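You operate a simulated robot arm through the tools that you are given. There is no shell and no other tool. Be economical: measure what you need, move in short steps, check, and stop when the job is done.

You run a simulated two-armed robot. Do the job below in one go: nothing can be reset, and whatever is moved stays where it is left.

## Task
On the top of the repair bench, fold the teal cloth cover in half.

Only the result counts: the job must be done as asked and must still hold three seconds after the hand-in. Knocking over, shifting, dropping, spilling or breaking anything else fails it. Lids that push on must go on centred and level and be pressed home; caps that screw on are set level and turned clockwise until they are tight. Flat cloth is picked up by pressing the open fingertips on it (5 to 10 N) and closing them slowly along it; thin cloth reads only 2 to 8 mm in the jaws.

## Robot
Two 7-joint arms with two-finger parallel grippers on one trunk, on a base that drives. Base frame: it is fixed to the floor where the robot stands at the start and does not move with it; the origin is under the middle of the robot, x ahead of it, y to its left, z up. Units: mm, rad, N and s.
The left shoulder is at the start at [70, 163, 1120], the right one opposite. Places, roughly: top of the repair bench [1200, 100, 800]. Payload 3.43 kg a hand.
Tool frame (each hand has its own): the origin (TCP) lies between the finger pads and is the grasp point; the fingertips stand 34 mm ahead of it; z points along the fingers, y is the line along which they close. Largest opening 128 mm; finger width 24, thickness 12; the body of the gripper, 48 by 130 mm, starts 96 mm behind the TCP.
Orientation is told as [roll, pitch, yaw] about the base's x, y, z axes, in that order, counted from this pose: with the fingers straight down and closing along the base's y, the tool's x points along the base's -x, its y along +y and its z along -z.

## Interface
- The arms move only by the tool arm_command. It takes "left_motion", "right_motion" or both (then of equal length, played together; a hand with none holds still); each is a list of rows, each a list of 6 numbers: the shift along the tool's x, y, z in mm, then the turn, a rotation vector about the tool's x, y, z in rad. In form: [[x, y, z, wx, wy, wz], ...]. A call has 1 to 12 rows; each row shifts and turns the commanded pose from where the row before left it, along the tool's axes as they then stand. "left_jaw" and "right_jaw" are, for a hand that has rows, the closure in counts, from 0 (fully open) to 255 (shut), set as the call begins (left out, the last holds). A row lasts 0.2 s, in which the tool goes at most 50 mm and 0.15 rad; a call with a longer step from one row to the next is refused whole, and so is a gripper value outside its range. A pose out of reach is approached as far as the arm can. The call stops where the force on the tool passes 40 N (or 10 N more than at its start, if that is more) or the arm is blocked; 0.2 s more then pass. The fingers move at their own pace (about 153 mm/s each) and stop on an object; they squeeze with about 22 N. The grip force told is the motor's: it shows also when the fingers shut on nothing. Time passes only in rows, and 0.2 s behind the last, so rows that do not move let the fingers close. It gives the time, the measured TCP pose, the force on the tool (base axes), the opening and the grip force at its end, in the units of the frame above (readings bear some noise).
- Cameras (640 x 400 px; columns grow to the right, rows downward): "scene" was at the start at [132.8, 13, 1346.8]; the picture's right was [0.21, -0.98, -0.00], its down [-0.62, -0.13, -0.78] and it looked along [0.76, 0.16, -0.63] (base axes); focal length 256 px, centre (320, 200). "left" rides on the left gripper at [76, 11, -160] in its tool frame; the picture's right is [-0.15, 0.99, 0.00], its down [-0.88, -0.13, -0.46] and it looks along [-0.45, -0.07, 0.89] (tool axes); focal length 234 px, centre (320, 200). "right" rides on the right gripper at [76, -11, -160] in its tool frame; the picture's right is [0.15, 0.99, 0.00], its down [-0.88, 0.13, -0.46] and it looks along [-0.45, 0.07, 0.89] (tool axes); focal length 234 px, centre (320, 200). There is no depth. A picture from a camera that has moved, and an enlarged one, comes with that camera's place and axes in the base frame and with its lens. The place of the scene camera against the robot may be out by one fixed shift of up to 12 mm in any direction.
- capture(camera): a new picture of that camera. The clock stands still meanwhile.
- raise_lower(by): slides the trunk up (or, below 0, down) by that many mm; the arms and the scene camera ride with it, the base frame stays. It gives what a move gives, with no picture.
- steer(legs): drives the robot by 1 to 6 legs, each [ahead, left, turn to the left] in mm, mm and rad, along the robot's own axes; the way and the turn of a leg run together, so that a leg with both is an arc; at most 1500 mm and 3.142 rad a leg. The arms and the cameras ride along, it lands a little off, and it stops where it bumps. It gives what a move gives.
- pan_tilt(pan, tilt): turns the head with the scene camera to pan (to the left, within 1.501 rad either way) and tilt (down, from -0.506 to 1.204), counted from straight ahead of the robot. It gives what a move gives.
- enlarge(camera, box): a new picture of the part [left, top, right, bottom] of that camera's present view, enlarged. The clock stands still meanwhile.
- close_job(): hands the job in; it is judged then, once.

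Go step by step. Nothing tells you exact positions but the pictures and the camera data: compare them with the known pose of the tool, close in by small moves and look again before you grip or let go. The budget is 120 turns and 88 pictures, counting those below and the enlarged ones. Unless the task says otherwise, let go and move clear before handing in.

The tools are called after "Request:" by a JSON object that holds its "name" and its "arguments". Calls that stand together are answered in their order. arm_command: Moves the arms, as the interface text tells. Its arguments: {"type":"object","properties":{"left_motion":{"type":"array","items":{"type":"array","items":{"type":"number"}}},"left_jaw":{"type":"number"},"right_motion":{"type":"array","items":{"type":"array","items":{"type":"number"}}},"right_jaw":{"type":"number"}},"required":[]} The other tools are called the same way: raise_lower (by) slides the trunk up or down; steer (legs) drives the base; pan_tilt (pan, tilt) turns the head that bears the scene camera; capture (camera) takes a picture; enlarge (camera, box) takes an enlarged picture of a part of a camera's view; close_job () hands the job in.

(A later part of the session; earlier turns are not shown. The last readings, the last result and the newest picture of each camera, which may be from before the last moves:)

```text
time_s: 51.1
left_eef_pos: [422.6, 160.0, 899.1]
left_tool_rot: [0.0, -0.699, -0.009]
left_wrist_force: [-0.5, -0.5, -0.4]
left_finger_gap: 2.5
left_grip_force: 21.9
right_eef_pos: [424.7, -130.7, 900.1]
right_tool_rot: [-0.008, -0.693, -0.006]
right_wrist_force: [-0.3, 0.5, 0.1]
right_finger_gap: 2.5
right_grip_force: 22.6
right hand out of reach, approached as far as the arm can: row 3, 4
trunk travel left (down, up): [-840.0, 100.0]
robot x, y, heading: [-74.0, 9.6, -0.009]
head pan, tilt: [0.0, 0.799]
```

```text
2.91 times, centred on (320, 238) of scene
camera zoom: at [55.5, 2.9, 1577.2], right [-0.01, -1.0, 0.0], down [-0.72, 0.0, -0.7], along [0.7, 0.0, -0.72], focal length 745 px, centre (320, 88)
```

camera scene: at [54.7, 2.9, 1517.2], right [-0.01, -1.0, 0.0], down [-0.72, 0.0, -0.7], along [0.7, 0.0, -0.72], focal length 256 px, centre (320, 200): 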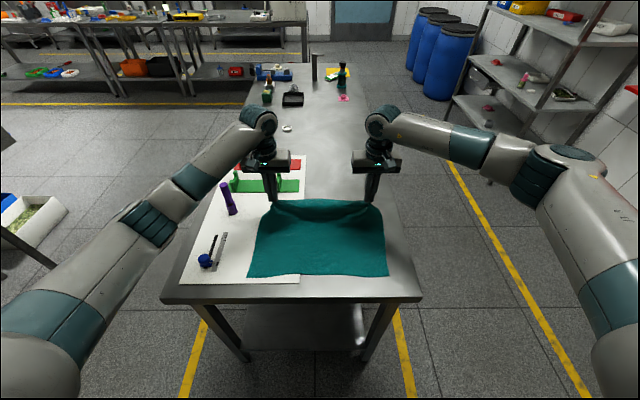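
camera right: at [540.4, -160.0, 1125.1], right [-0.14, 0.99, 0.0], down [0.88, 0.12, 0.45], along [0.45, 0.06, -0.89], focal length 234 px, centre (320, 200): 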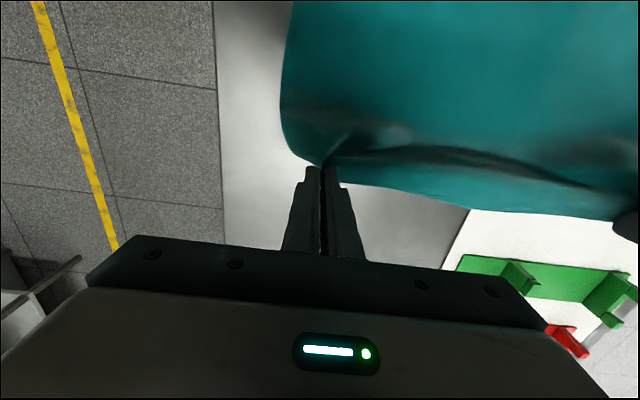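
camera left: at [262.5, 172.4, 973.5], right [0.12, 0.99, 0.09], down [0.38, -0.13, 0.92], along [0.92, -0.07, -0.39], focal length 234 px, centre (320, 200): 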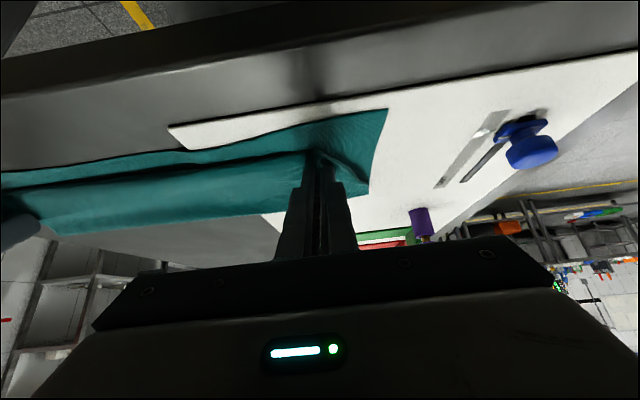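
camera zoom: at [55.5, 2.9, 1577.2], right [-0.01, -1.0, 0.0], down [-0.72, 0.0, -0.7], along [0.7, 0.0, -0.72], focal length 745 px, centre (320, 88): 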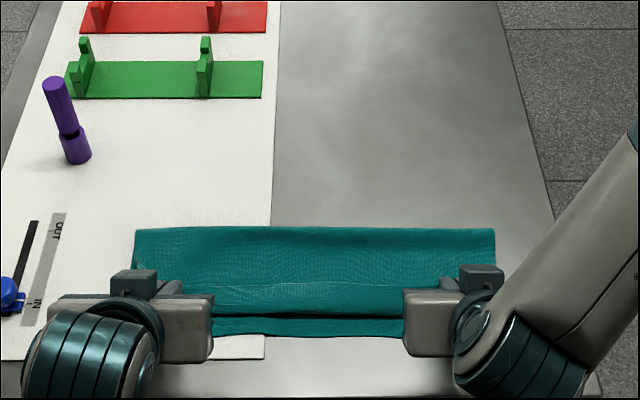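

Much better: the crease is at x≈527–532, the lip at ≈412 and only a ~27 mm hem is still turned back. I unroll that by drawing the hem low towards the robot with reduced tilt, also restoring the right hand's y.

Request:
{"name": "arm_command", "arguments": {"left_motion": [[4.3, 0, -7, 0, 0.07, 0], [4.8, 0, -6.7, 0, 0.07, 0], [5.2, 0, -6.3, 0, 0.07, 0], [5.7, 0, -6, 0, 0.07, 0], [6, 0, -5.6, 0, 0.07, 0], [0, 0, 0, 0, 0, 0]], "right_motion": [[4.3, -1, -7, 0, 0.07, 0], [4.8, -2.5, -6.7, 0, 0.07, 0], [5.2, -3, -6.3, 0, 0.07, 0], [5.7, -3, -6, 0, 0.07, 0], [6, -3, -5.6, 0, 0.07, 0], [0, 0, 0, 0, 0, 0]]}}

Request:
{"name": "capture", "arguments": {"camera": "left"}}

Request:
{"name": "enlarge", "arguments": {"camera": "scene", "box": [210, 190, 430, 327]}}

```text
time_s: 52.5
left_eef_pos: [384.2, 160.5, 912.0]
left_tool_rot: [-0.001, -0.35, -0.008]
left_wrist_force: [-0.3, -9.5, -0.1]
left_finger_gap: 2.7
left_grip_force: 21.9
right_eef_pos: [384.2, -141.8, 914.9]
right_tool_rot: [0.001, -0.348, -0.008]
right_wrist_force: [-1.0, 10.6, -0.7]
right_finger_gap: 2.6
right_grip_force: 21.8
trunk travel left (down, up): [-840.0, 100.0]
robot x, y, heading: [-69.5, 12.4, -0.008]
head pan, tilt: [0.0, 0.799]
```

```text
24 pictures are left
camera left: at [257.6, 172.7, 1037.6], right [0.15, 0.99, 0.05], down [0.67, -0.14, 0.73], along [0.73, -0.07, -0.68], focal length 234 px, centre (320, 200)
```

left: 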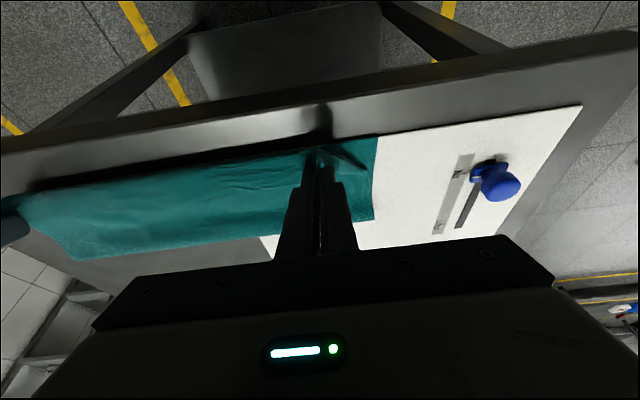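

```text
2.91 times, centred on (320, 258) of scene
camera zoom: at [55.5, 3.1, 1577.2], right [-0.01, -1.0, 0.0], down [-0.72, 0.0, -0.7], along [0.7, 0.0, -0.72], focal length 745 px, centre (320, 30)
```

zoom: 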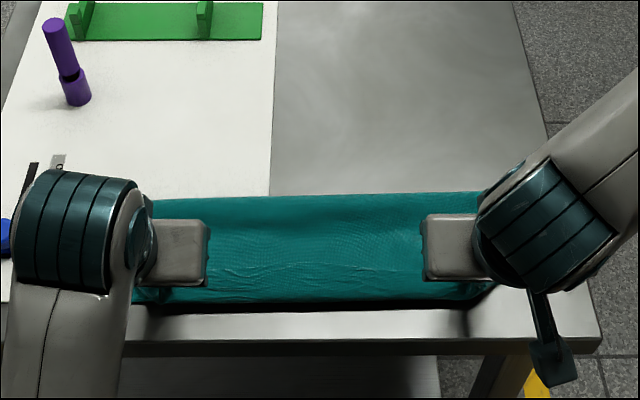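

Drawing it low just rolled the crease along, so I undo that. New plan: set it back down, release, and regrip the raised hem with the hands tilted the other way (fingers pointing towards the robot). Rotating to the forward tilt then turns the hem by over 80°.

Request:
{"name": "arm_command", "arguments": {"left_motion": [[-11.1, -0.5, 6.2, 0, 0.07, 0], [-11.6, -0.5, 5.4, 0, 0.07, 0], [-11.9, -0.5, 4.6, 0, 0.07, 0], [-12.2, -0.5, 3.8, 0, 0.07, 0], [-12.5, 0, 2.9, 0, 0.07, 0], [-5, 0, 5, 0, 0, 0], [0, 0, 0, 0, 0, 0]], "right_motion": [[-11.1, 0.5, 6.2, 0, 0.07, 0], [-11.6, 0.5, 5.4, 0, 0.07, 0], [-11.9, 0.5, 4.6, 0, 0.07, 0], [-12.2, 0.5, 3.8, 0, 0.07, 0], [-12.5, 0, 2.9, 0, 0.07, 0], [-5, 0, 8, 0, 0, 0], [0, 0, 0, 0, 0, 0]]}}

Request:
{"name": "enlarge", "arguments": {"camera": "scene", "box": [210, 190, 430, 327]}}

```text
time_s: 53.1
left_eef_pos: [404.7, 225.7, 895.8]
left_tool_rot: [0.139, -0.194, -0.047]
left_wrist_force: [0.5, -42.1, 11.5]
left_finger_gap: 1.2
left_grip_force: 22.5
right_eef_pos: [408.9, -127.6, 913.7]
right_tool_rot: [0.03, -0.206, 0.006]
right_wrist_force: [-1.0, 40.5, -2.0]
right_finger_gap: 2.2
right_grip_force: 22.3
trunk travel left (down, up): [-840.0, 100.0]
robot x, y, heading: [-72.2, 7.2, -0.005]
head pan, tilt: [0.0, 0.799]
stopped in row 3 (right hand): the force on the tool passed its limit (the readings are from after the stop); the commanded pose is now the measured one
```

```text
2.91 times, centred on (320, 258) of scene
camera zoom: at [55.4, 5.1, 1577.2], right [-0.01, -1.0, 0.0], down [-0.72, 0.0, -0.7], along [0.7, -0.01, -0.72], focal length 745 px, centre (320, 30)
```

zoom: 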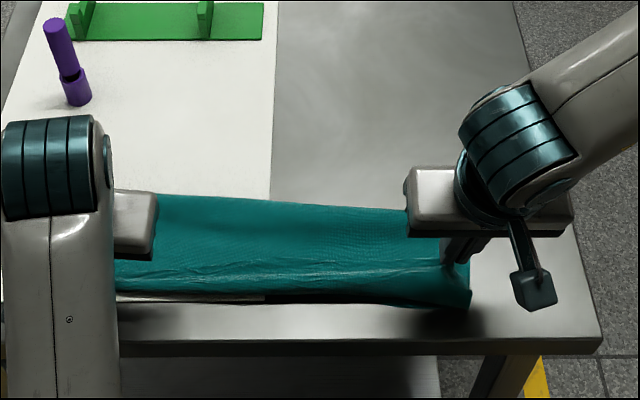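

The left arm swung sideways unexpectedly and the motion stopped. I need to see the state before doing anything else.

Request:
{"name": "capture", "arguments": {"camera": "left"}}

Request:
{"name": "capture", "arguments": {"camera": "scene"}}

```text
21 pictures are left
camera left: at [297.9, 219.9, 1038.0], right [0.16, 0.97, 0.16], down [0.77, -0.23, 0.6], along [0.62, 0.03, -0.79], focal length 234 px, centre (320, 200)
```

left: 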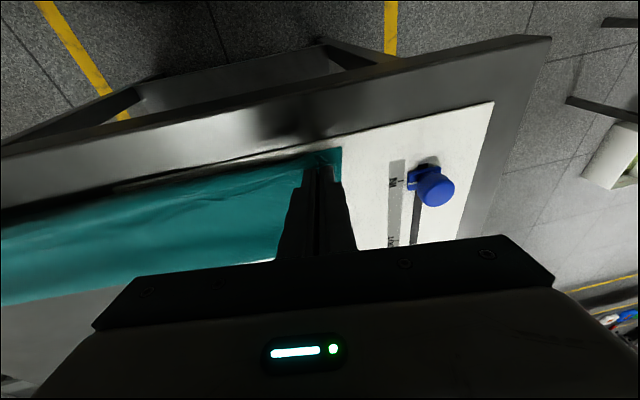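

```text
20 pictures are left
camera scene: at [55.4, 5.1, 1577.2], right [-0.01, -1.0, 0.0], down [-0.72, 0.0, -0.7], along [0.7, -0.01, -0.72], focal length 256 px, centre (320, 200)
```

scene: 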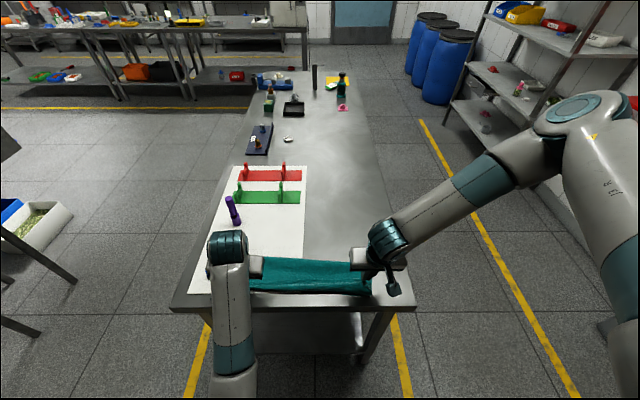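

The left hand has pulled sideways and the cloth is under tension. I'll release both gently and rise clear, then reassess.

Request:
{"name": "arm_command", "arguments": {"left_motion": [[0, -4, 0, 0, 0, 0], [0, -4, 0, 0, 0, 0], [0, -4, 0, 0, 0, 0], [0, -4, 0, 0, 0, 0], [0, -4, 0, 0, 0, 0], [0, 0, 0, 0, 0, 0]]}}

```text
time_s: 54.5
left_eef_pos: [407.8, 220.9, 896.3]
left_tool_rot: [0.171, -0.204, -0.044]
left_wrist_force: [0.7, -39.4, 7.5]
left_finger_gap: 1.4
left_grip_force: 23.0
right_eef_pos: [409.4, -132.8, 911.3]
right_tool_rot: [0.028, -0.203, -0.002]
right_wrist_force: [-0.6, 39.8, -1.8]
right_finger_gap: 2.0
right_grip_force: 22.9
trunk travel left (down, up): [-840.0, 100.0]
robot x, y, heading: [-74.7, 9.3, -0.008]
head pan, tilt: [0.0, 0.799]
```

Request:
{"name": "arm_command", "arguments": {"left_motion": [[0, 0, 0, 0, 0, 0], [0, 0, 0, 0, 0, 0], [0, 0, 0, 0, 0, 0]], "right_motion": [[0, 0, 0, 0, 0, 0], [0, 0, 0, 0, 0, 0], [0, 0, 0, 0, 0, 0]], "left_jaw": 230}}

Request:
{"name": "enlarge", "arguments": {"camera": "scene", "box": [210, 190, 430, 327]}}

```text
time_s: 55.4
left_eef_pos: [404.6, 220.0, 896.0]
left_tool_rot: [0.174, -0.204, -0.044]
left_wrist_force: [6.7, -23.8, 30.6]
left_finger_gap: 22.7
left_grip_force: 9.6
right_eef_pos: [407.6, -134.6, 912.5]
right_tool_rot: [0.022, -0.205, -0.001]
right_wrist_force: [-0.1, 24.3, -1.3]
right_finger_gap: 1.5
right_grip_force: 22.2
trunk travel left (down, up): [-840.0, 100.0]
robot x, y, heading: [-71.4, 8.7, -0.008]
head pan, tilt: [0.0, 0.799]
```

```text
2.91 times, centred on (320, 258) of scene
camera zoom: at [53.8, 1.6, 1577.6], right [-0.01, -1.0, 0.0], down [-0.72, 0.01, -0.7], along [0.7, 0.0, -0.72], focal length 745 px, centre (320, 30)
```

zoom: 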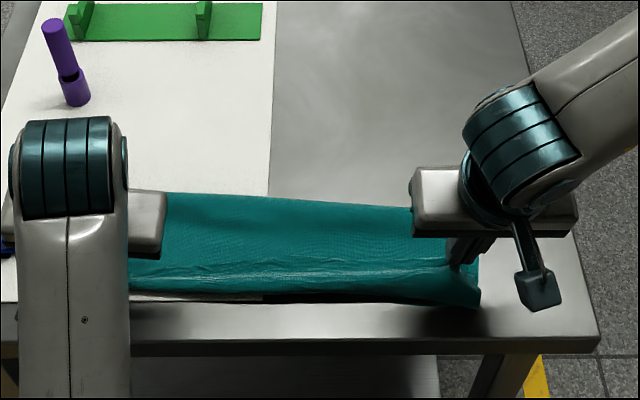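

The left fingertip is now pressing the bench; I lift the left hand a little, then open further.

Request:
{"name": "arm_command", "arguments": {"left_motion": [[0, 0, -3, 0, 0, 0], [0, 0, -3, 0, 0, 0], [0, 0, -4, 0, 0, 0], [0, 0, 0, 0, 0, 0]], "left_jaw": 215}}

Request:
{"name": "capture", "arguments": {"camera": "left"}}

```text
time_s: 56.4
left_eef_pos: [397.3, 234.8, 898.8]
left_tool_rot: [0.207, -0.186, -0.052]
left_wrist_force: [1.9, -40.9, 18.5]
left_finger_gap: 40.4
left_grip_force: 18.0
right_eef_pos: [407.8, -133.2, 910.8]
right_tool_rot: [0.026, -0.207, 0.0]
right_wrist_force: [-1.7, 36.8, -2.2]
right_finger_gap: 1.9
right_grip_force: 21.9
trunk travel left (down, up): [-840.0, 100.0]
robot x, y, heading: [-73.7, 5.7, -0.005]
head pan, tilt: [0.0, 0.799]
```

```text
18 pictures are left
camera left: at [292.2, 218.6, 1041.7], right [0.16, 0.96, 0.23], down [0.78, -0.26, 0.57], along [0.61, 0.08, -0.79], focal length 234 px, centre (320, 200)
```

left: 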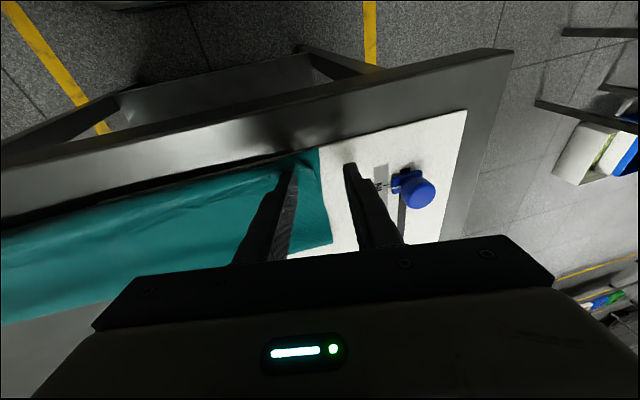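

Cloth is still caught on the left inner finger and stretched to the right hand. I relieve it by opening the right hand.

Request:
{"name": "arm_command", "arguments": {"right_motion": [[0, 0, 0, 0, 0, 0], [0, 0, 0, 0, 0, 0], [0, 0, 0, 0, 0, 0]], "right_jaw": 225}}

```text
time_s: 57.1
left_eef_pos: [397.0, 236.9, 899.0]
left_tool_rot: [0.21, -0.186, -0.05]
left_wrist_force: [0.0, -25.3, 9.7]
left_finger_gap: 33.4
left_grip_force: 11.7
right_eef_pos: [409.2, -135.5, 910.5]
right_tool_rot: [0.02, -0.205, -0.001]
right_wrist_force: [-1.3, 24.3, -2.2]
right_finger_gap: 28.9
right_grip_force: 11.8
trunk travel left (down, up): [-840.0, 100.0]
robot x, y, heading: [-74.8, 10.0, -0.011]
head pan, tilt: [0.0, 0.799]
```

Tension is easing. I move the right hand towards the left to slacken the cloth, then lift it out.

Request:
{"name": "arm_command", "arguments": {"right_motion": [[0, 10, 0, 0, 0, 0], [0, 10, 0, 0, 0, 0], [0, 10, 0, 0, 0, 0], [0, 10, 0, 0, 0, 0], [0, 0, 0, 0, 0, 0]]}}

```text
time_s: 58.4
left_eef_pos: [398.9, 238.6, 898.0]
left_tool_rot: [0.213, -0.188, -0.047]
left_wrist_force: [0.5, 0.1, 0.3]
left_finger_gap: 20.2
left_grip_force: 0.3
right_eef_pos: [408.4, -95.2, 910.9]
right_tool_rot: [0.015, -0.207, -0.004]
right_wrist_force: [0.1, 0.6, -0.5]
right_finger_gap: 15.4
right_grip_force: 0.3
trunk travel left (down, up): [-840.0, 100.0]
robot x, y, heading: [-71.3, 9.1, -0.006]
head pan, tilt: [0.0, 0.799]
```

Forces are zero. Lifting both hands clear.

Request:
{"name": "arm_command", "arguments": {"left_motion": [[0, 0, -6, 0, 0, 0], [0, 0, -10, 0, 0, 0], [0, 0, -15, 0, 0, 0], [0, 0, -20, 0, 0, 0], [0, 0, -20, 0, 0, 0], [0, 0, 0, 0, 0, 0]], "right_motion": [[0, 0, -6, 0, 0, 0], [0, 0, -10, 0, 0, 0], [0, 0, -15, 0, 0, 0], [0, 0, -20, 0, 0, 0], [0, 0, -20, 0, 0, 0], [0, 0, 0, 0, 0, 0]]}}

Request:
{"name": "capture", "arguments": {"camera": "scene"}}

```text
time_s: 59.0
left_eef_pos: [388.7, 280.9, 911.0]
left_tool_rot: [0.307, -0.161, -0.063]
left_wrist_force: [0.9, -23.8, 1.3]
left_finger_gap: 32.7
left_grip_force: 10.9
right_eef_pos: [403.8, -88.4, 933.3]
right_tool_rot: [0.036, -0.204, 0.005]
right_wrist_force: [-1.5, 24.1, -0.8]
right_finger_gap: 28.2
right_grip_force: 12.0
trunk travel left (down, up): [-840.0, 100.0]
robot x, y, heading: [-72.6, 12.0, -0.008]
head pan, tilt: [0.0, 0.799]
stopped in row 3 (left hand): the arm was blocked; the commanded pose is now the measured one
```

```text
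17 pictures are left
camera scene: at [55.7, 3.0, 1577.1], right [-0.01, -1.0, 0.0], down [-0.72, 0.01, -0.7], along [0.7, -0.01, -0.72], focal length 256 px, centre (320, 200)
```

scene: 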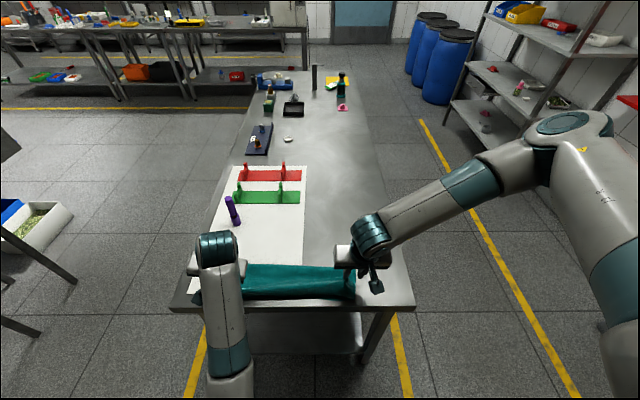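

The left arm keeps drifting +y (a joint limit this close to the body) and is nearing the blue knob, so it must not go further. I first slacken the cloth with the right hand, then look from the left camera.

Request:
{"name": "arm_command", "arguments": {"right_motion": [[0, 12, 3, 0, 0, 0], [0, 12, 3, 0, 0, 0], [0, 12, 3, 0, 0, 0], [0, 12, 3, 0, 0, 0], [0, 0, 0, 0, 0, 0]]}}

Request:
{"name": "capture", "arguments": {"camera": "left"}}

Request:
{"name": "capture", "arguments": {"camera": "right"}}

```text
time_s: 60.2
left_eef_pos: [386.6, 283.7, 910.7]
left_tool_rot: [0.311, -0.162, -0.062]
left_wrist_force: [-1.0, 0.4, 0.5]
left_finger_gap: 20.2
left_grip_force: 0.0
right_eef_pos: [404.7, -43.9, 921.3]
right_tool_rot: [0.026, -0.205, 0.001]
right_wrist_force: [0.3, -0.6, 0.2]
right_finger_gap: 14.8
right_grip_force: 0.2
trunk travel left (down, up): [-840.0, 100.0]
robot x, y, heading: [-74.6, 8.6, -0.012]
head pan, tilt: [0.0, 0.799]
```

```text
16 pictures are left
camera left: at [285.7, 250.6, 1053.6], right [0.15, 0.93, 0.32], down [0.79, -0.31, 0.53], along [0.6, 0.17, -0.78], focal length 234 px, centre (320, 200)
```

left: 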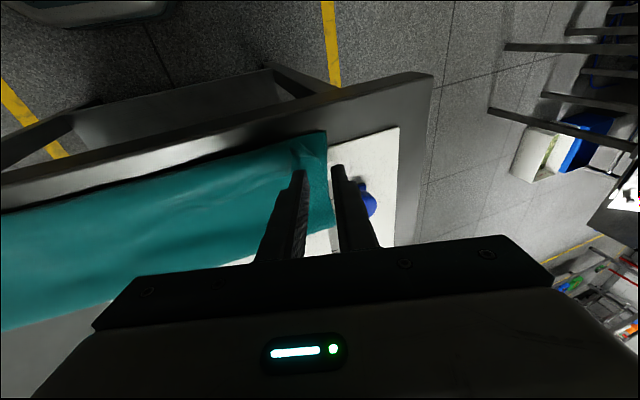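

```text
15 pictures are left
camera right: at [298.2, -59.8, 1062.5], right [-0.15, 0.99, 0.0], down [0.77, 0.12, 0.63], along [0.62, 0.09, -0.78], focal length 234 px, centre (320, 200)
```

right: 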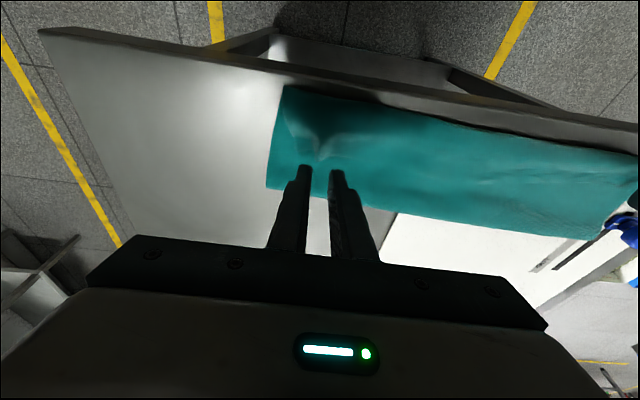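

Forces are zero now and the cloth has slid left with the hands but stays folded. I open the right hand while slack and raise the trunk so both hands lift straight up, away from the knob.

Request:
{"name": "arm_command", "arguments": {"right_motion": [[0, 0, 0, 0, 0, 0], [0, 0, 0, 0, 0, 0]], "right_jaw": 165}}

Request:
{"name": "raise_lower", "arguments": {"by": 35}}

Request:
{"name": "capture", "arguments": {"camera": "left"}}

```text
time_s: 60.8
left_eef_pos: [387.4, 283.3, 910.6]
left_tool_rot: [0.31, -0.161, -0.062]
left_wrist_force: [0.3, 0.2, -0.1]
left_finger_gap: 20.0
left_grip_force: 0.0
right_eef_pos: [406.0, -43.6, 923.4]
right_tool_rot: [0.028, -0.206, 0.001]
right_wrist_force: [-0.8, -1.0, -0.3]
right_finger_gap: 45.2
right_grip_force: 0.2
trunk travel left (down, up): [-840.0, 100.0]
robot x, y, heading: [-74.9, 10.8, -0.004]
head pan, tilt: [0.0, 0.799]
```

```text
time_s: 61.6
left_eef_pos: [388.0, 282.9, 945.2]
left_tool_rot: [0.312, -0.162, -0.06]
left_wrist_force: [-0.2, 0.5, -0.7]
left_finger_gap: 20.3
left_grip_force: 0.0
right_eef_pos: [405.4, -44.0, 957.2]
right_tool_rot: [0.029, -0.207, 0.001]
right_wrist_force: [0.1, -1.0, -0.5]
right_finger_gap: 45.3
right_grip_force: 0.0
trunk travel left (down, up): [-875.0, 65.0]
robot x, y, heading: [-72.4, 8.2, -0.009]
head pan, tilt: [0.0, 0.799]
```

```text
14 pictures are left
camera left: at [286.1, 250.6, 1088.3], right [0.15, 0.93, 0.32], down [0.79, -0.31, 0.53], along [0.6, 0.17, -0.78], focal length 234 px, centre (320, 200)
```

left: 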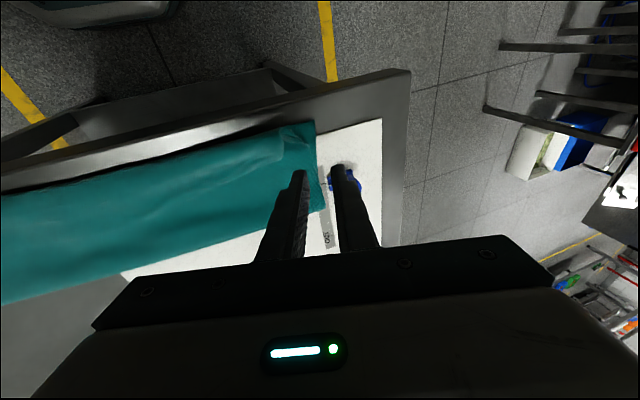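

Both hands are free of the cloth and the knob is untouched. I raise further and bring the left arm outwards in x and level, to recover a healthy posture, then look.

Request:
{"name": "raise_lower", "arguments": {"by": 60}}

Request:
{"name": "arm_command", "arguments": {"left_motion": [[-20, 0, 0, 0, 0, 0], [-20, 0, 0, 0, 0, 0], [-20, 0, 0, 0, 0, 0], [-20, 0, 0, 0.1, 0, 0], [-20, 0, 0, 0.1, 0.08, 0], [-20, -10, 0, 0.1, 0.08, 0.03], [0, -10, 0, 0, 0, 0.03], [0, 0, 0, 0, 0, 0]], "right_motion": [[-10, -15, 0, 0, 0, 0], [-10, -15, 0, 0, 0, 0], [-10, -15, 0, 0, 0, 0], [-10, -15, 0, 0, 0.1, 0], [-10, -15, 0, 0, 0.1, 0], [0, -15, 0, 0, 0, 0], [0, 0, 0, 0, 0, 0], [0, 0, 0, 0, 0, 0]]}}

Request:
{"name": "enlarge", "arguments": {"camera": "scene", "box": [150, 200, 430, 375]}}

```text
time_s: 62.6
left_eef_pos: [388.0, 284.1, 1006.2]
left_tool_rot: [0.31, -0.162, -0.062]
left_wrist_force: [-0.1, -0.7, 0.5]
left_finger_gap: 19.9
left_grip_force: 0.0
right_eef_pos: [406.3, -43.5, 1016.1]
right_tool_rot: [0.029, -0.203, 0.001]
right_wrist_force: [0.5, 0.6, 0.3]
right_finger_gap: 45.1
right_grip_force: 0.0
trunk travel left (down, up): [-935.0, 5.0]
robot x, y, heading: [-74.2, 13.1, -0.003]
head pan, tilt: [0.0, 0.799]
```

```text
time_s: 64.4
left_eef_pos: [506.1, 338.8, 1029.3]
left_tool_rot: [0.113, -0.003, -0.035]
left_wrist_force: [-0.3, -0.6, 0.7]
left_finger_gap: 20.1
left_grip_force: 0.1
right_eef_pos: [454.0, -133.9, 1021.8]
right_tool_rot: [0.028, -0.006, 0.01]
right_wrist_force: [-0.3, 0.6, -0.1]
right_finger_gap: 45.3
right_grip_force: 0.1
trunk travel left (down, up): [-935.0, 5.0]
robot x, y, heading: [-71.5, 8.9, -0.003]
head pan, tilt: [0.0, 0.799]
```

```text
2.29 times, centred on (290, 288) of scene
camera zoom: at [56.5, 3.3, 1672.1], right [-0.01, -1.0, 0.0], down [-0.72, 0.0, -0.7], along [0.7, -0.01, -0.72], focal length 585 px, centre (389, 0)
```

zoom: 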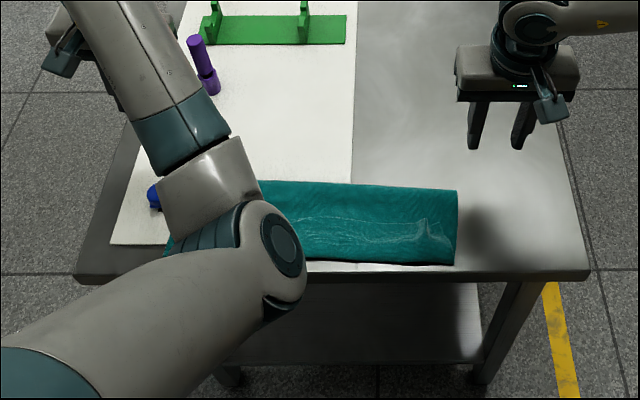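

The cloth lies folded, shifted left. The left elbow has flipped inward and low, so I lift and extend the left hand to restore its normal posture.

Request:
{"name": "arm_command", "arguments": {"left_motion": [[0, 0, -40, 0, 0, 0], [0, 0, -40, 0, 0, 0], [0, 0, -40, 0.05, 0, 0], [-20, 0, -40, 0.06, 0, 0.03], [-40, 0, 0, 0, 0, 0], [-40, 0, 0, 0, 0, 0], [-40, 0, 0, 0, 0, 0], [-40, 0, 0, 0, 0, 0], [-30, 0, 0, 0, 0, 0], [0, 0, 0, 0, 0, 0]]}}

Request:
{"name": "capture", "arguments": {"camera": "scene"}}

```text
time_s: 66.6
left_eef_pos: [757.1, 267.9, 1132.3]
left_tool_rot: [-0.102, -0.006, -0.133]
left_wrist_force: [0.3, 0.5, 0.2]
left_finger_gap: 20.4
left_grip_force: 0.0
left hand out of reach, approached as far as the arm can: row 1, 2, 3, 4, 9
right_eef_pos: [453.1, -134.5, 1021.2]
right_tool_rot: [0.028, -0.007, 0.007]
right_wrist_force: [0.5, -1.0, 0.1]
right_finger_gap: 45.1
right_grip_force: 0.1
trunk travel left (down, up): [-935.0, 5.0]
robot x, y, heading: [-75.6, 4.7, -0.01]
head pan, tilt: [0.0, 0.799]
```

```text
12 pictures are left
camera scene: at [55.4, 0.8, 1672.2], right [-0.01, -1.0, 0.0], down [-0.72, 0.01, -0.7], along [0.7, 0.0, -0.72], focal length 256 px, centre (320, 200)
```

scene: 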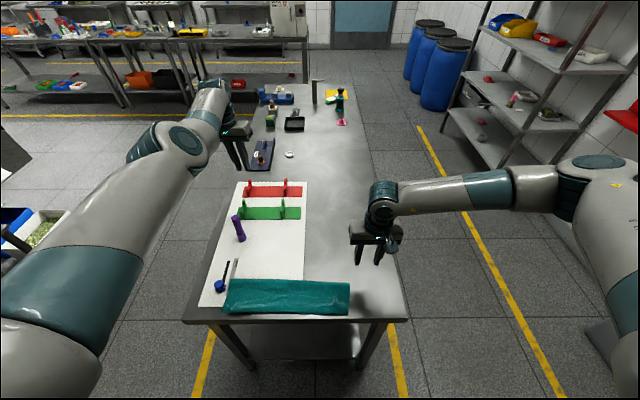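

The left posture is restored and everything else on the bench stands as before. Now a close look at the cloth.

Request:
{"name": "enlarge", "arguments": {"camera": "scene", "box": [200, 255, 376, 345]}}

```text
3.64 times, centred on (288, 300) of scene
camera zoom: at [55.4, 0.8, 1672.2], right [-0.01, -1.0, 0.0], down [-0.72, 0.01, -0.7], along [0.7, 0.0, -0.72], focal length 931 px, centre (436, -164)
```

zoom: 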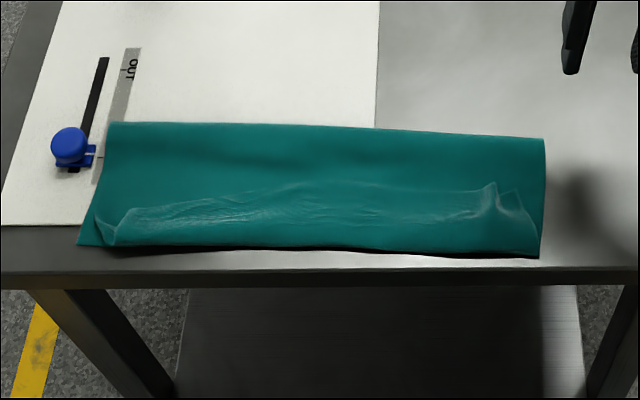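

The cloth is still on the bench but has slid about 45 mm towards me and 60 mm left, with a ~40 mm hem turned back. I want to redo this properly with a low trunk, where the arms are comfortable. First I raise both hands and square them, then lower the trunk.

Request:
{"name": "arm_command", "arguments": {"left_motion": [[10, 0, -38, -0.05, 0, -0.06], [10, 0, -38, -0.05, 0, -0.07], [10, 0, -38, 0, 0, 0], [10, 0, -38, 0, 0, 0], [10, 0, -38, 0, 0, 0], [10, 0, -38, 0, 0, 0], [10, 0, -38, 0, 0, 0], [0, 0, 0, 0, 0, 0]], "right_motion": [[-10, 0, -38, 0.028, 0, 0.008], [-10, 0, -38, 0, 0, 0], [-10, 0, -38, 0, 0, 0], [-10, 0, -38, 0, 0, 0], [-10, 0, -38, 0, 0, 0], [-10, 0, -38, 0, 0, 0], [-10, 0, -38, 0, 0, 0], [0, 0, 0, 0, 0, 0]]}}

```text
time_s: 68.4
left_eef_pos: [687.5, 272.6, 1396.9]
left_tool_rot: [-0.002, 0.002, -0.004]
left_wrist_force: [0.8, -0.2, -0.7]
left_finger_gap: 20.0
left_grip_force: 0.1
right_eef_pos: [524.6, -132.3, 1290.5]
right_tool_rot: [0.001, -0.006, 0.0]
right_wrist_force: [0.0, 0.2, -0.4]
right_finger_gap: 45.4
right_grip_force: 0.1
trunk travel left (down, up): [-935.0, 5.0]
robot x, y, heading: [-75.8, 9.7, -0.01]
head pan, tilt: [0.0, 0.799]
```

Request:
{"name": "raise_lower", "arguments": {"by": -260}}

Request:
{"name": "arm_command", "arguments": {"left_motion": [[40, 0, 0, 0, 0.1, 0], [40, 0, 0, 0, 0.1, 0], [40, 0, 0, 0, 0.1, 0], [40, 0, 0, 0, 0.1, 0], [40, 0, 0, 0, 0.1, 0], [30, 0, 0, 0, 0.1, 0], [0, 0, 0, 0, 0, 0]], "right_motion": [[5, 14, 0, 0, 0.1, 0], [5, 14, 0, 0, 0.1, 0], [5, 15, 0, 0, 0.1, 0], [5, 15, 0, 0, 0.1, 0], [5, 15, 0, 0, 0.1, 0], [5, 15, 0, 0, 0.1, 0], [0, 0, 0, 0, 0, 0]], "left_jaw": 185, "right_jaw": 185}}

```text
time_s: 71.1
left_eef_pos: [687.2, 274.4, 1136.4]
left_tool_rot: [-0.003, 0.004, -0.003]
left_wrist_force: [0.1, -0.4, -0.5]
left_finger_gap: 20.3
left_grip_force: 0.0
right_eef_pos: [524.7, -131.6, 1030.5]
right_tool_rot: [0.0, -0.005, 0.001]
right_wrist_force: [1.0, -0.4, 0.3]
right_finger_gap: 45.1
right_grip_force: 0.1
trunk travel left (down, up): [-675.0, 265.0]
robot x, y, heading: [-76.9, 11.7, -0.003]
head pan, tilt: [0.0, 0.799]
```

```text
time_s: 72.7
left_eef_pos: [507.9, 290.4, 1185.1]
left_tool_rot: [-0.002, 0.605, -0.006]
left_wrist_force: [0.6, 0.8, -0.2]
left_finger_gap: 35.5
left_grip_force: 0.1
left hand out of reach, approached as far as the arm can: row 2
right_eef_pos: [495.4, -42.5, 1037.1]
right_tool_rot: [-0.003, 0.597, -0.001]
right_wrist_force: [-0.2, 0.2, 0.2]
right_finger_gap: 35.1
right_grip_force: 0.1
trunk travel left (down, up): [-675.0, 265.0]
robot x, y, heading: [-75.9, 11.5, -0.009]
head pan, tilt: [0.0, 0.799]
```

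Posture is good with +0.6 rad tilt. Moving to hover above the hem ends.

Request:
{"name": "arm_command", "arguments": {"left_motion": [[-7, -6, 37.6, 0, 0, 0], [-7, -6, 37.6, 0, 0, 0], [-7, -6, 37.6, 0, 0, 0], [-7, -4, 37.6, 0, 0, 0], [-7, 0, 37.6, 0, 0, 0], [-7, 0, 37.6, 0, 0, 0], [-7, 0, 37.6, 0, 0, 0], [0, 0, 0, 0, 0, 0]], "right_motion": [[1.7, 0, 18, 0, 0, 0], [1.7, 0, 18, 0, 0, 0], [1.7, 0, 18, 0, 0, 0], [1.7, 0, 18, 0, 0, 0], [1.7, 0, 18, 0, 0, 0], [1.7, 0, 18, 0, 0, 0], [1.7, 0, 18, 0, 0, 0], [0, 0, 0, 0, 0, 0]]}}

Request:
{"name": "enlarge", "arguments": {"camera": "scene", "box": [200, 190, 400, 310]}}

```text
time_s: 74.5
left_eef_pos: [401.0, 271.6, 938.8]
left_tool_rot: [-0.004, 0.603, -0.005]
left_wrist_force: [-0.6, -0.2, 0.5]
left_finger_gap: 35.2
left_grip_force: 0.2
right_eef_pos: [415.5, -45.7, 940.5]
right_tool_rot: [-0.001, 0.595, -0.002]
right_wrist_force: [-0.6, 0.1, -1.0]
right_finger_gap: 35.2
right_grip_force: 0.0
trunk travel left (down, up): [-675.0, 265.0]
robot x, y, heading: [-79.0, 7.7, -0.007]
head pan, tilt: [0.0, 0.799]
```

```text
3.20 times, centred on (300, 250) of scene
camera zoom: at [55.0, 2.6, 1412.2], right [-0.01, -1.0, 0.0], down [-0.72, 0.01, -0.7], along [0.7, -0.01, -0.72], focal length 819 px, centre (384, 40)
```

zoom: 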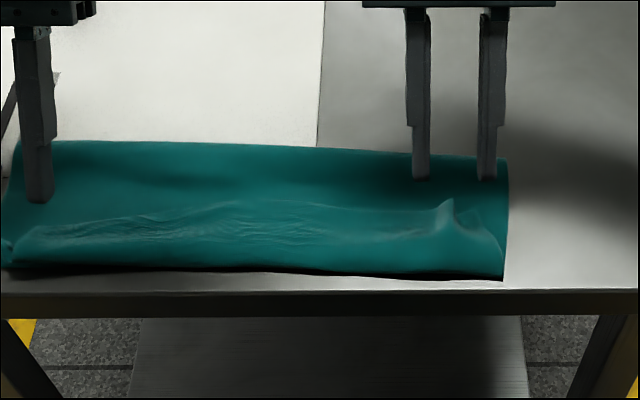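

The right fingers straddle the ridge; the left needs ~8 mm inward. Lowering both close to the hem.

Request:
{"name": "arm_command", "arguments": {"left_motion": [[-5.6, -2.7, 12.3, 0, 0, 0], [-5.6, -2.7, 12.3, 0, 0, 0], [-5.6, -2.7, 12.3, 0, 0, 0], [0, 0, 0, 0, 0, 0]], "right_motion": [[-8.3, 0.5, 12.1, 0, 0, 0], [-8.3, 0.5, 12.1, 0, 0, 0], [-8.3, 0.5, 12.1, 0, 0, 0], [0, 0, 0, 0, 0, 0]]}}

Request:
{"name": "enlarge", "arguments": {"camera": "scene", "box": [185, 220, 385, 300]}}

```text
time_s: 75.5
left_eef_pos: [397.4, 270.3, 899.2]
left_tool_rot: [-0.004, 0.602, -0.004]
left_wrist_force: [-0.3, -0.7, -0.1]
left_finger_gap: 35.0
left_grip_force: 0.1
left hand out of reach, approached as far as the arm can: row 1, 3
right_eef_pos: [416.9, -42.9, 896.0]
right_tool_rot: [-0.002, 0.594, -0.001]
right_wrist_force: [0.1, -0.3, -0.3]
right_finger_gap: 35.2
right_grip_force: 0.0
trunk travel left (down, up): [-675.0, 265.0]
robot x, y, heading: [-74.2, 5.4, -0.008]
head pan, tilt: [0.0, 0.799]
```

```text
3.20 times, centred on (285, 260) of scene
camera zoom: at [55.2, 2.5, 1412.2], right [-0.01, -1.0, 0.0], down [-0.72, 0.01, -0.7], along [0.7, -0.01, -0.72], focal length 819 px, centre (432, 8)
```

zoom: 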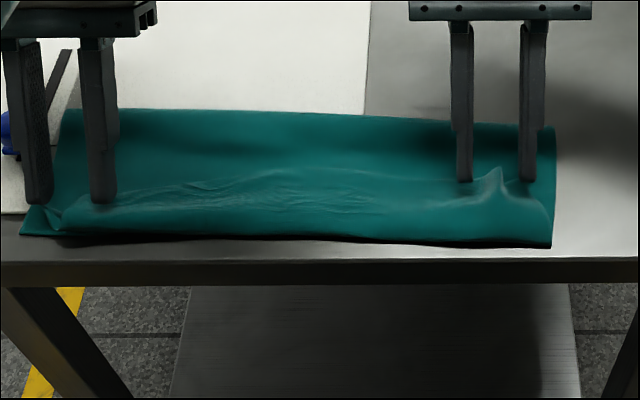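

Right ridge is well between the fingers; the left fingers sit at the hem's left end. I lower the left in small steps for contact.

Request:
{"name": "arm_command", "arguments": {"left_motion": [[-1.1, 0, 1.7, 0, 0, 0], [-1.1, 0, 1.7, 0, 0, 0], [0, 0, 0, 0, 0, 0]], "right_motion": [[-1.1, 0, 1.7, 0, 0, 0], [0, 0, 0, 0, 0, 0], [0, 0, 0, 0, 0, 0]]}}

```text
time_s: 76.3
left_eef_pos: [398.4, 271.0, 896.2]
left_tool_rot: [-0.001, 0.602, -0.005]
left_wrist_force: [-0.7, 0.0, -0.2]
left_finger_gap: 35.1
left_grip_force: 0.1
right_eef_pos: [415.2, -42.7, 895.8]
right_tool_rot: [-0.002, 0.594, -0.002]
right_wrist_force: [0.0, -0.5, -0.2]
right_finger_gap: 35.4
right_grip_force: 0.0
trunk travel left (down, up): [-675.0, 265.0]
robot x, y, heading: [-73.5, 10.4, -0.004]
head pan, tilt: [0.0, 0.799]
```

Request:
{"name": "arm_command", "arguments": {"left_motion": [[-1.1, -3, 1.7, 0, 0, 0], [-1.1, -3, 1.7, 0, 0, 0], [0, 0, 0, 0, 0, 0]], "right_motion": [[-1, 0, 1.5, 0, 0, 0], [0, 0, 0, 0, 0, 0], [0, 0, 0, 0, 0, 0]], "right_jaw": 215}}

```text
time_s: 77.1
left_eef_pos: [398.5, 269.4, 891.6]
left_tool_rot: [-0.004, 0.604, -0.007]
left_wrist_force: [-0.1, -0.8, 0.4]
left_finger_gap: 35.1
left_grip_force: 0.0
left hand out of reach, approached as far as the arm can: row 2
right_eef_pos: [414.9, -42.2, 890.8]
right_tool_rot: [-0.004, 0.595, 0.0]
right_wrist_force: [0.0, -0.6, 0.1]
right_finger_gap: 19.8
right_grip_force: 0.1
trunk travel left (down, up): [-675.0, 265.0]
robot x, y, heading: [-78.1, 9.5, -0.005]
head pan, tilt: [0.0, 0.799]
```

Request:
{"name": "arm_command", "arguments": {"left_motion": [[-0.8, 0, 1.2, 0, 0, 0], [0, 0, 0, 0, 0, 0]], "right_motion": [[0, 0, 0, 0, 0, 0], [0, 0, 0, 0, 0, 0]], "right_jaw": 235}}

```text
time_s: 77.7
left_eef_pos: [398.1, 268.0, 891.7]
left_tool_rot: [-0.002, 0.602, -0.005]
left_wrist_force: [1.3, -1.5, 9.2]
left_finger_gap: 35.4
left_grip_force: 0.0
right_eef_pos: [414.9, -43.0, 890.8]
right_tool_rot: [-0.001, 0.596, -0.001]
right_wrist_force: [-0.5, -0.5, 0.8]
right_finger_gap: 9.9
right_grip_force: 0.0
trunk travel left (down, up): [-675.0, 265.0]
robot x, y, heading: [-73.5, 11.7, -0.006]
head pan, tilt: [0.0, 0.799]
```

Left contact 9 N, but its leading corner may be past the hem edge; I hop it 8 mm nearer so only the hem is pinched.

Request:
{"name": "arm_command", "arguments": {"left_motion": [[2.3, 0, -3.3, 0, 0, 0], [3.3, 0, 2.2, 0, 0, 0], [3.3, 0, 2.3, 0, 0, 0], [0, 0, 0, 0, 0, 0]]}}

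Request:
{"name": "enlarge", "arguments": {"camera": "scene", "box": [175, 230, 265, 290]}}

```text
time_s: 78.7
left_eef_pos: [390.4, 273.2, 893.5]
left_tool_rot: [-0.004, 0.604, -0.006]
left_wrist_force: [-0.5, -0.3, 0.1]
left_finger_gap: 35.2
left_grip_force: 0.1
left hand out of reach, approached as far as the arm can: row 3
right_eef_pos: [415.8, -43.1, 889.7]
right_tool_rot: [-0.003, 0.596, -0.002]
right_wrist_force: [0.8, -0.7, -0.4]
right_finger_gap: 9.8
right_grip_force: 0.0
trunk travel left (down, up): [-675.0, 265.0]
robot x, y, heading: [-73.6, 9.8, -0.005]
head pan, tilt: [0.0, 0.799]
```

```text
6.67 times, centred on (220, 260) of scene
camera zoom: at [55.7, 2.6, 1412.1], right [-0.01, -1.0, 0.0], down [-0.72, 0.01, -0.7], along [0.7, -0.01, -0.72], focal length 1707 px, centre (987, -200)
```

zoom: 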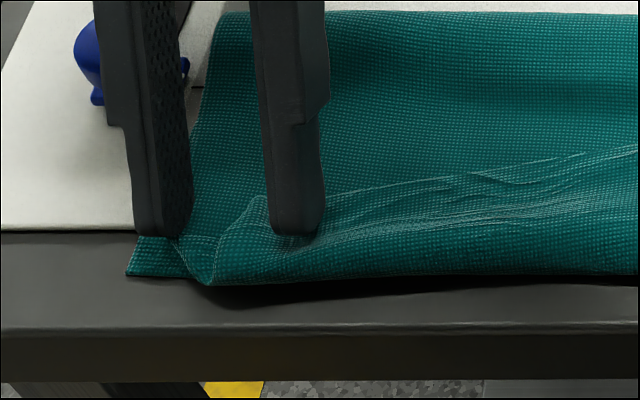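

The hem's left fold sits between the left fingers with no contact force. Closing both in steps.

Request:
{"name": "arm_command", "arguments": {"left_motion": [[0, 0, 0, 0, 0, 0], [0, 0, 0, 0, 0, 0]], "right_motion": [[0, 0, 0, 0, 0, 0], [0, 0, 0, 0, 0, 0]], "left_jaw": 205, "right_jaw": 255}}

Request:
{"name": "arm_command", "arguments": {"left_motion": [[0, 0, 0, 0, 0, 0], [0, 0, 0, 0, 0, 0]], "left_jaw": 230}}

Request:
{"name": "arm_command", "arguments": {"left_motion": [[0, 0, 0, 0, 0, 0], [0, 0, 0, 0, 0, 0], [0, 0, 0, 0, 0, 0]], "left_jaw": 255}}

```text
time_s: 79.3
left_eef_pos: [390.9, 273.2, 894.1]
left_tool_rot: [-0.005, 0.603, -0.004]
left_wrist_force: [0.3, 0.5, -0.3]
left_finger_gap: 25.0
left_grip_force: 0.1
right_eef_pos: [414.8, -42.2, 890.6]
right_tool_rot: [-0.002, 0.595, -0.002]
right_wrist_force: [0.2, 0.1, -0.1]
right_finger_gap: 2.1
right_grip_force: 22.0
trunk travel left (down, up): [-675.0, 265.0]
robot x, y, heading: [-77.0, 5.6, -0.006]
head pan, tilt: [0.0, 0.799]
```

```text
time_s: 79.9
left_eef_pos: [390.8, 272.6, 892.6]
left_tool_rot: [-0.005, 0.604, -0.004]
left_wrist_force: [0.0, -0.4, 0.4]
left_finger_gap: 12.5
left_grip_force: 0.0
right_eef_pos: [416.2, -42.9, 890.5]
right_tool_rot: [-0.003, 0.597, -0.001]
right_wrist_force: [-0.2, 0.0, -0.4]
right_finger_gap: 2.7
right_grip_force: 22.2
trunk travel left (down, up): [-675.0, 265.0]
robot x, y, heading: [-73.1, 7.9, -0.004]
head pan, tilt: [0.0, 0.799]
```

```text
time_s: 80.7
left_eef_pos: [390.8, 273.4, 893.5]
left_tool_rot: [-0.005, 0.604, -0.005]
left_wrist_force: [-0.4, -0.3, -0.9]
left_finger_gap: 0.0
left_grip_force: 22.0
right_eef_pos: [416.2, -42.8, 891.5]
right_tool_rot: [-0.001, 0.594, -0.002]
right_wrist_force: [0.5, 0.3, -1.0]
right_finger_gap: 2.7
right_grip_force: 22.0
trunk travel left (down, up): [-675.0, 265.0]
robot x, y, heading: [-74.7, 6.3, -0.006]
head pan, tilt: [0.0, 0.799]
```

Left closed on nothing. I reopen it, reduce the left tilt slightly for reach, shift onto the hem and press.

Request:
{"name": "arm_command", "arguments": {"left_motion": [[0, 0, -4, 0, 0, 0], [6.1, -6, 1.7, 0, -0.1, 0], [0, 0, 0, 0, -0.1, 0], [0, 0, 4, 0, 0, 0], [0, 0, 0, 0, 0, 0]], "left_jaw": 180}}

```text
time_s: 81.9
left_eef_pos: [393.2, 288.9, 894.8]
left_tool_rot: [-0.002, 0.404, -0.005]
left_wrist_force: [-0.2, -0.1, -0.3]
left_finger_gap: 38.0
left_grip_force: 0.0
left hand out of reach, approached as far as the arm can: row 2, 3
right_eef_pos: [415.7, -43.6, 892.2]
right_tool_rot: [-0.002, 0.596, -0.001]
right_wrist_force: [0.7, 0.4, -0.4]
right_finger_gap: 2.8
right_grip_force: 22.4
trunk travel left (down, up): [-675.0, 265.0]
robot x, y, heading: [-74.9, 10.0, -0.005]
head pan, tilt: [0.0, 0.799]
```

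The left arm is at its minimum reach here, so the cloth must first be moved away from the robot. I release the right, lift both hands clear, and will then drag the cloth by its crease with one hand.

Request:
{"name": "arm_command", "arguments": {"left_motion": [[0, 0, 0, 0, 0, 0], [0, 0, -10, 0, 0, 0], [0, 0, -20, 0, 0, 0], [0, 0, -30, 0, 0, 0], [0, 0, -30, 0, 0, 0], [0, 0, -30, 0, 0, 0], [-20, -10, -20, 0, -0.1, 0], [-20, -10, 0, 0, -0.1, 0], [-20, -10, 0, 0, -0.1, 0], [-20, 0, 0, 0, -0.1, 0], [0, 0, 0, 0, 0, 0]], "right_motion": [[0, 0, 0, 0, 0, 0], [0, 0, 0, 0, 0, 0], [0, 0, -4, 0, 0, 0], [0, 0, -8, 0, 0, 0], [0, 0, -20, 0, 0, 0], [0, 0, -30, 0, 0, 0], [0, 0, -20, 0, -0.15, 0], [0, 0, 0, 0, -0.15, 0], [0, 0, 0, 0, -0.15, 0], [0, 0, 0, 0, -0.145, 0], [0, 0, 0, 0, 0, 0]], "right_jaw": 185}}

```text
time_s: 84.3
left_eef_pos: [523.8, 286.9, 982.7]
left_tool_rot: [-0.014, 0.043, 0.027]
left_wrist_force: [0.0, -0.3, 0.1]
left_finger_gap: 37.8
left_grip_force: 0.0
left hand out of reach, approached as far as the arm can: row 9
right_eef_pos: [463.8, -42.3, 959.3]
right_tool_rot: [-0.001, 0.001, -0.001]
right_wrist_force: [0.2, 0.7, -0.2]
right_finger_gap: 35.5
right_grip_force: 0.0
trunk travel left (down, up): [-675.0, 265.0]
robot x, y, heading: [-75.9, 10.5, -0.011]
head pan, tilt: [0.0, 0.799]
```

Now the right hand goes to the middle of the crease, at about (447,105).

Request:
{"name": "arm_command", "arguments": {"right_motion": [[5, 37, 0, 0, 0, 0], [5, 37, 0, 0, 0, 0], [4, 37, 0, 0, 0, 0], [3, 36, 0, 0, 0, 0], [0, 0, 20, 0, 0, 0], [0, 0, 20, 0, 0, 0], [0, 0, 14, 0, 0, 0], [0, 0, 0, 0, 0, 0]]}}

Request:
{"name": "capture", "arguments": {"camera": "right"}}

```text
time_s: 86.1
left_eef_pos: [527.1, 285.8, 991.7]
left_tool_rot: [-0.02, 0.027, 0.029]
left_wrist_force: [0.5, -0.4, 0.5]
left_finger_gap: 37.7
left_grip_force: 0.1
right_eef_pos: [446.4, 107.0, 906.6]
right_tool_rot: [0.0, 0.0, -0.001]
right_wrist_force: [0.4, 0.7, 0.2]
right_finger_gap: 35.1
right_grip_force: 0.0
trunk travel left (down, up): [-675.0, 265.0]
robot x, y, heading: [-78.2, 10.9, -0.008]
head pan, tilt: [0.0, 0.799]
```

```text
7 pictures are left
camera right: at [369.2, 94.7, 1065.5], right [-0.15, 0.99, 0.0], down [0.88, 0.13, 0.46], along [0.45, 0.07, -0.89], focal length 234 px, centre (320, 200)
```

right: 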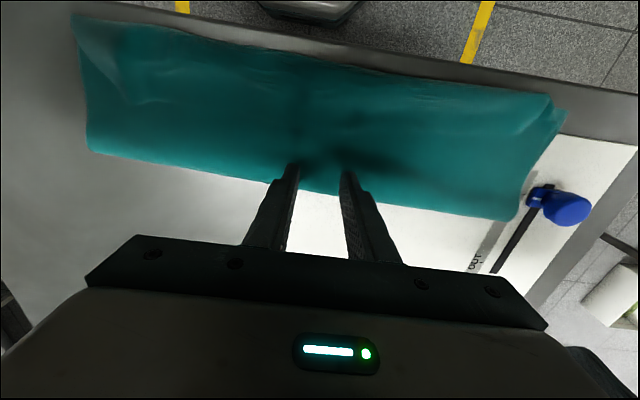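

Only 7 pictures are left, so I use force readings where I can. Lowering onto the crease for contact.

Request:
{"name": "arm_command", "arguments": {"right_motion": [[0, 0, 7, 0, 0, 0], [0, 0, 4, 0, 0, 0], [0, 0, 2, 0, 0, 0], [0, 0, 0, 0, 0, 0]]}}

```text
time_s: 87.1
left_eef_pos: [526.7, 284.9, 992.8]
left_tool_rot: [-0.026, 0.024, 0.028]
left_wrist_force: [0.0, -0.3, -0.1]
left_finger_gap: 37.8
left_grip_force: 0.0
right_eef_pos: [443.7, 104.3, 892.9]
right_tool_rot: [-0.003, 0.001, -0.001]
right_wrist_force: [-0.6, -0.1, 0.0]
right_finger_gap: 35.3
right_grip_force: 0.0
trunk travel left (down, up): [-675.0, 265.0]
robot x, y, heading: [-74.8, 7.3, -0.009]
head pan, tilt: [0.0, 0.799]
```

Request:
{"name": "arm_command", "arguments": {"right_motion": [[0, 0, 2, 0, 0, 0], [0, 0, 1, 0, 0, 0], [0, 0, 0, 0, 0, 0]]}}

```text
time_s: 87.9
left_eef_pos: [527.9, 284.1, 993.8]
left_tool_rot: [-0.027, 0.023, 0.028]
left_wrist_force: [0.7, 0.1, 0.2]
left_finger_gap: 37.6
left_grip_force: 0.0
right_eef_pos: [443.8, 106.0, 889.5]
right_tool_rot: [-0.001, -0.001, -0.001]
right_wrist_force: [0.8, -0.8, 3.4]
right_finger_gap: 35.3
right_grip_force: 0.1
trunk travel left (down, up): [-675.0, 265.0]
robot x, y, heading: [-76.1, 8.3, -0.005]
head pan, tilt: [0.0, 0.799]
```

Request:
{"name": "arm_command", "arguments": {"right_motion": [[0, 0, 0.8, 0, 0, 0], [0, 0, 0, 0, 0, 0]], "right_jaw": 200}}

Request:
{"name": "arm_command", "arguments": {"right_motion": [[0, 0, 0, 0, 0, 0]], "right_jaw": 215}}

Request:
{"name": "arm_command", "arguments": {"right_motion": [[0, 0, 0, 0, 0, 0]], "right_jaw": 230}}

Request:
{"name": "arm_command", "arguments": {"right_motion": [[0, 0, 0, 0, 0, 0], [0, 0, 0, 0, 0, 0]], "right_jaw": 255}}

```text
time_s: 88.5
left_eef_pos: [526.9, 284.1, 996.6]
left_tool_rot: [-0.03, 0.022, 0.028]
left_wrist_force: [-0.9, -0.7, -0.4]
left_finger_gap: 37.5
left_grip_force: 0.0
right_eef_pos: [443.7, 104.8, 891.0]
right_tool_rot: [0.0, -0.002, 0.0]
right_wrist_force: [0.0, 0.2, 9.5]
right_finger_gap: 27.4
right_grip_force: 0.0
trunk travel left (down, up): [-675.0, 265.0]
robot x, y, heading: [-74.5, 8.4, -0.003]
head pan, tilt: [0.0, 0.799]
```

```text
time_s: 88.9
left_eef_pos: [527.3, 284.5, 996.5]
left_tool_rot: [-0.03, 0.019, 0.028]
left_wrist_force: [-0.2, 0.1, 0.1]
left_finger_gap: 37.9
left_grip_force: 0.0
right_eef_pos: [443.2, 104.7, 890.5]
right_tool_rot: [-0.001, -0.001, 0.001]
right_wrist_force: [0.2, 0.0, 12.2]
right_finger_gap: 18.9
right_grip_force: 0.1
trunk travel left (down, up): [-675.0, 265.0]
robot x, y, heading: [-71.2, 5.5, -0.006]
head pan, tilt: [0.0, 0.799]
```

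```text
time_s: 89.3
left_eef_pos: [527.1, 283.9, 998.3]
left_tool_rot: [-0.03, 0.016, 0.027]
left_wrist_force: [0.1, 0.1, -0.1]
left_finger_gap: 37.4
left_grip_force: 0.2
right_eef_pos: [444.1, 104.4, 889.5]
right_tool_rot: [0.001, -0.002, -0.001]
right_wrist_force: [0.4, 0.9, 14.7]
right_finger_gap: 11.4
right_grip_force: 0.0
trunk travel left (down, up): [-675.0, 265.0]
robot x, y, heading: [-73.0, 6.8, -0.006]
head pan, tilt: [0.0, 0.799]
```

```text
time_s: 89.9
left_eef_pos: [527.9, 284.6, 997.4]
left_tool_rot: [-0.03, 0.015, 0.027]
left_wrist_force: [0.1, -0.4, 0.2]
left_finger_gap: 37.4
left_grip_force: 0.1
right_eef_pos: [443.8, 104.8, 890.6]
right_tool_rot: [0.0, -0.002, 0.001]
right_wrist_force: [0.5, 2.9, 16.5]
right_finger_gap: 3.8
right_grip_force: 21.5
trunk travel left (down, up): [-675.0, 265.0]
robot x, y, heading: [-75.6, 7.7, -0.008]
head pan, tilt: [0.0, 0.799]
```

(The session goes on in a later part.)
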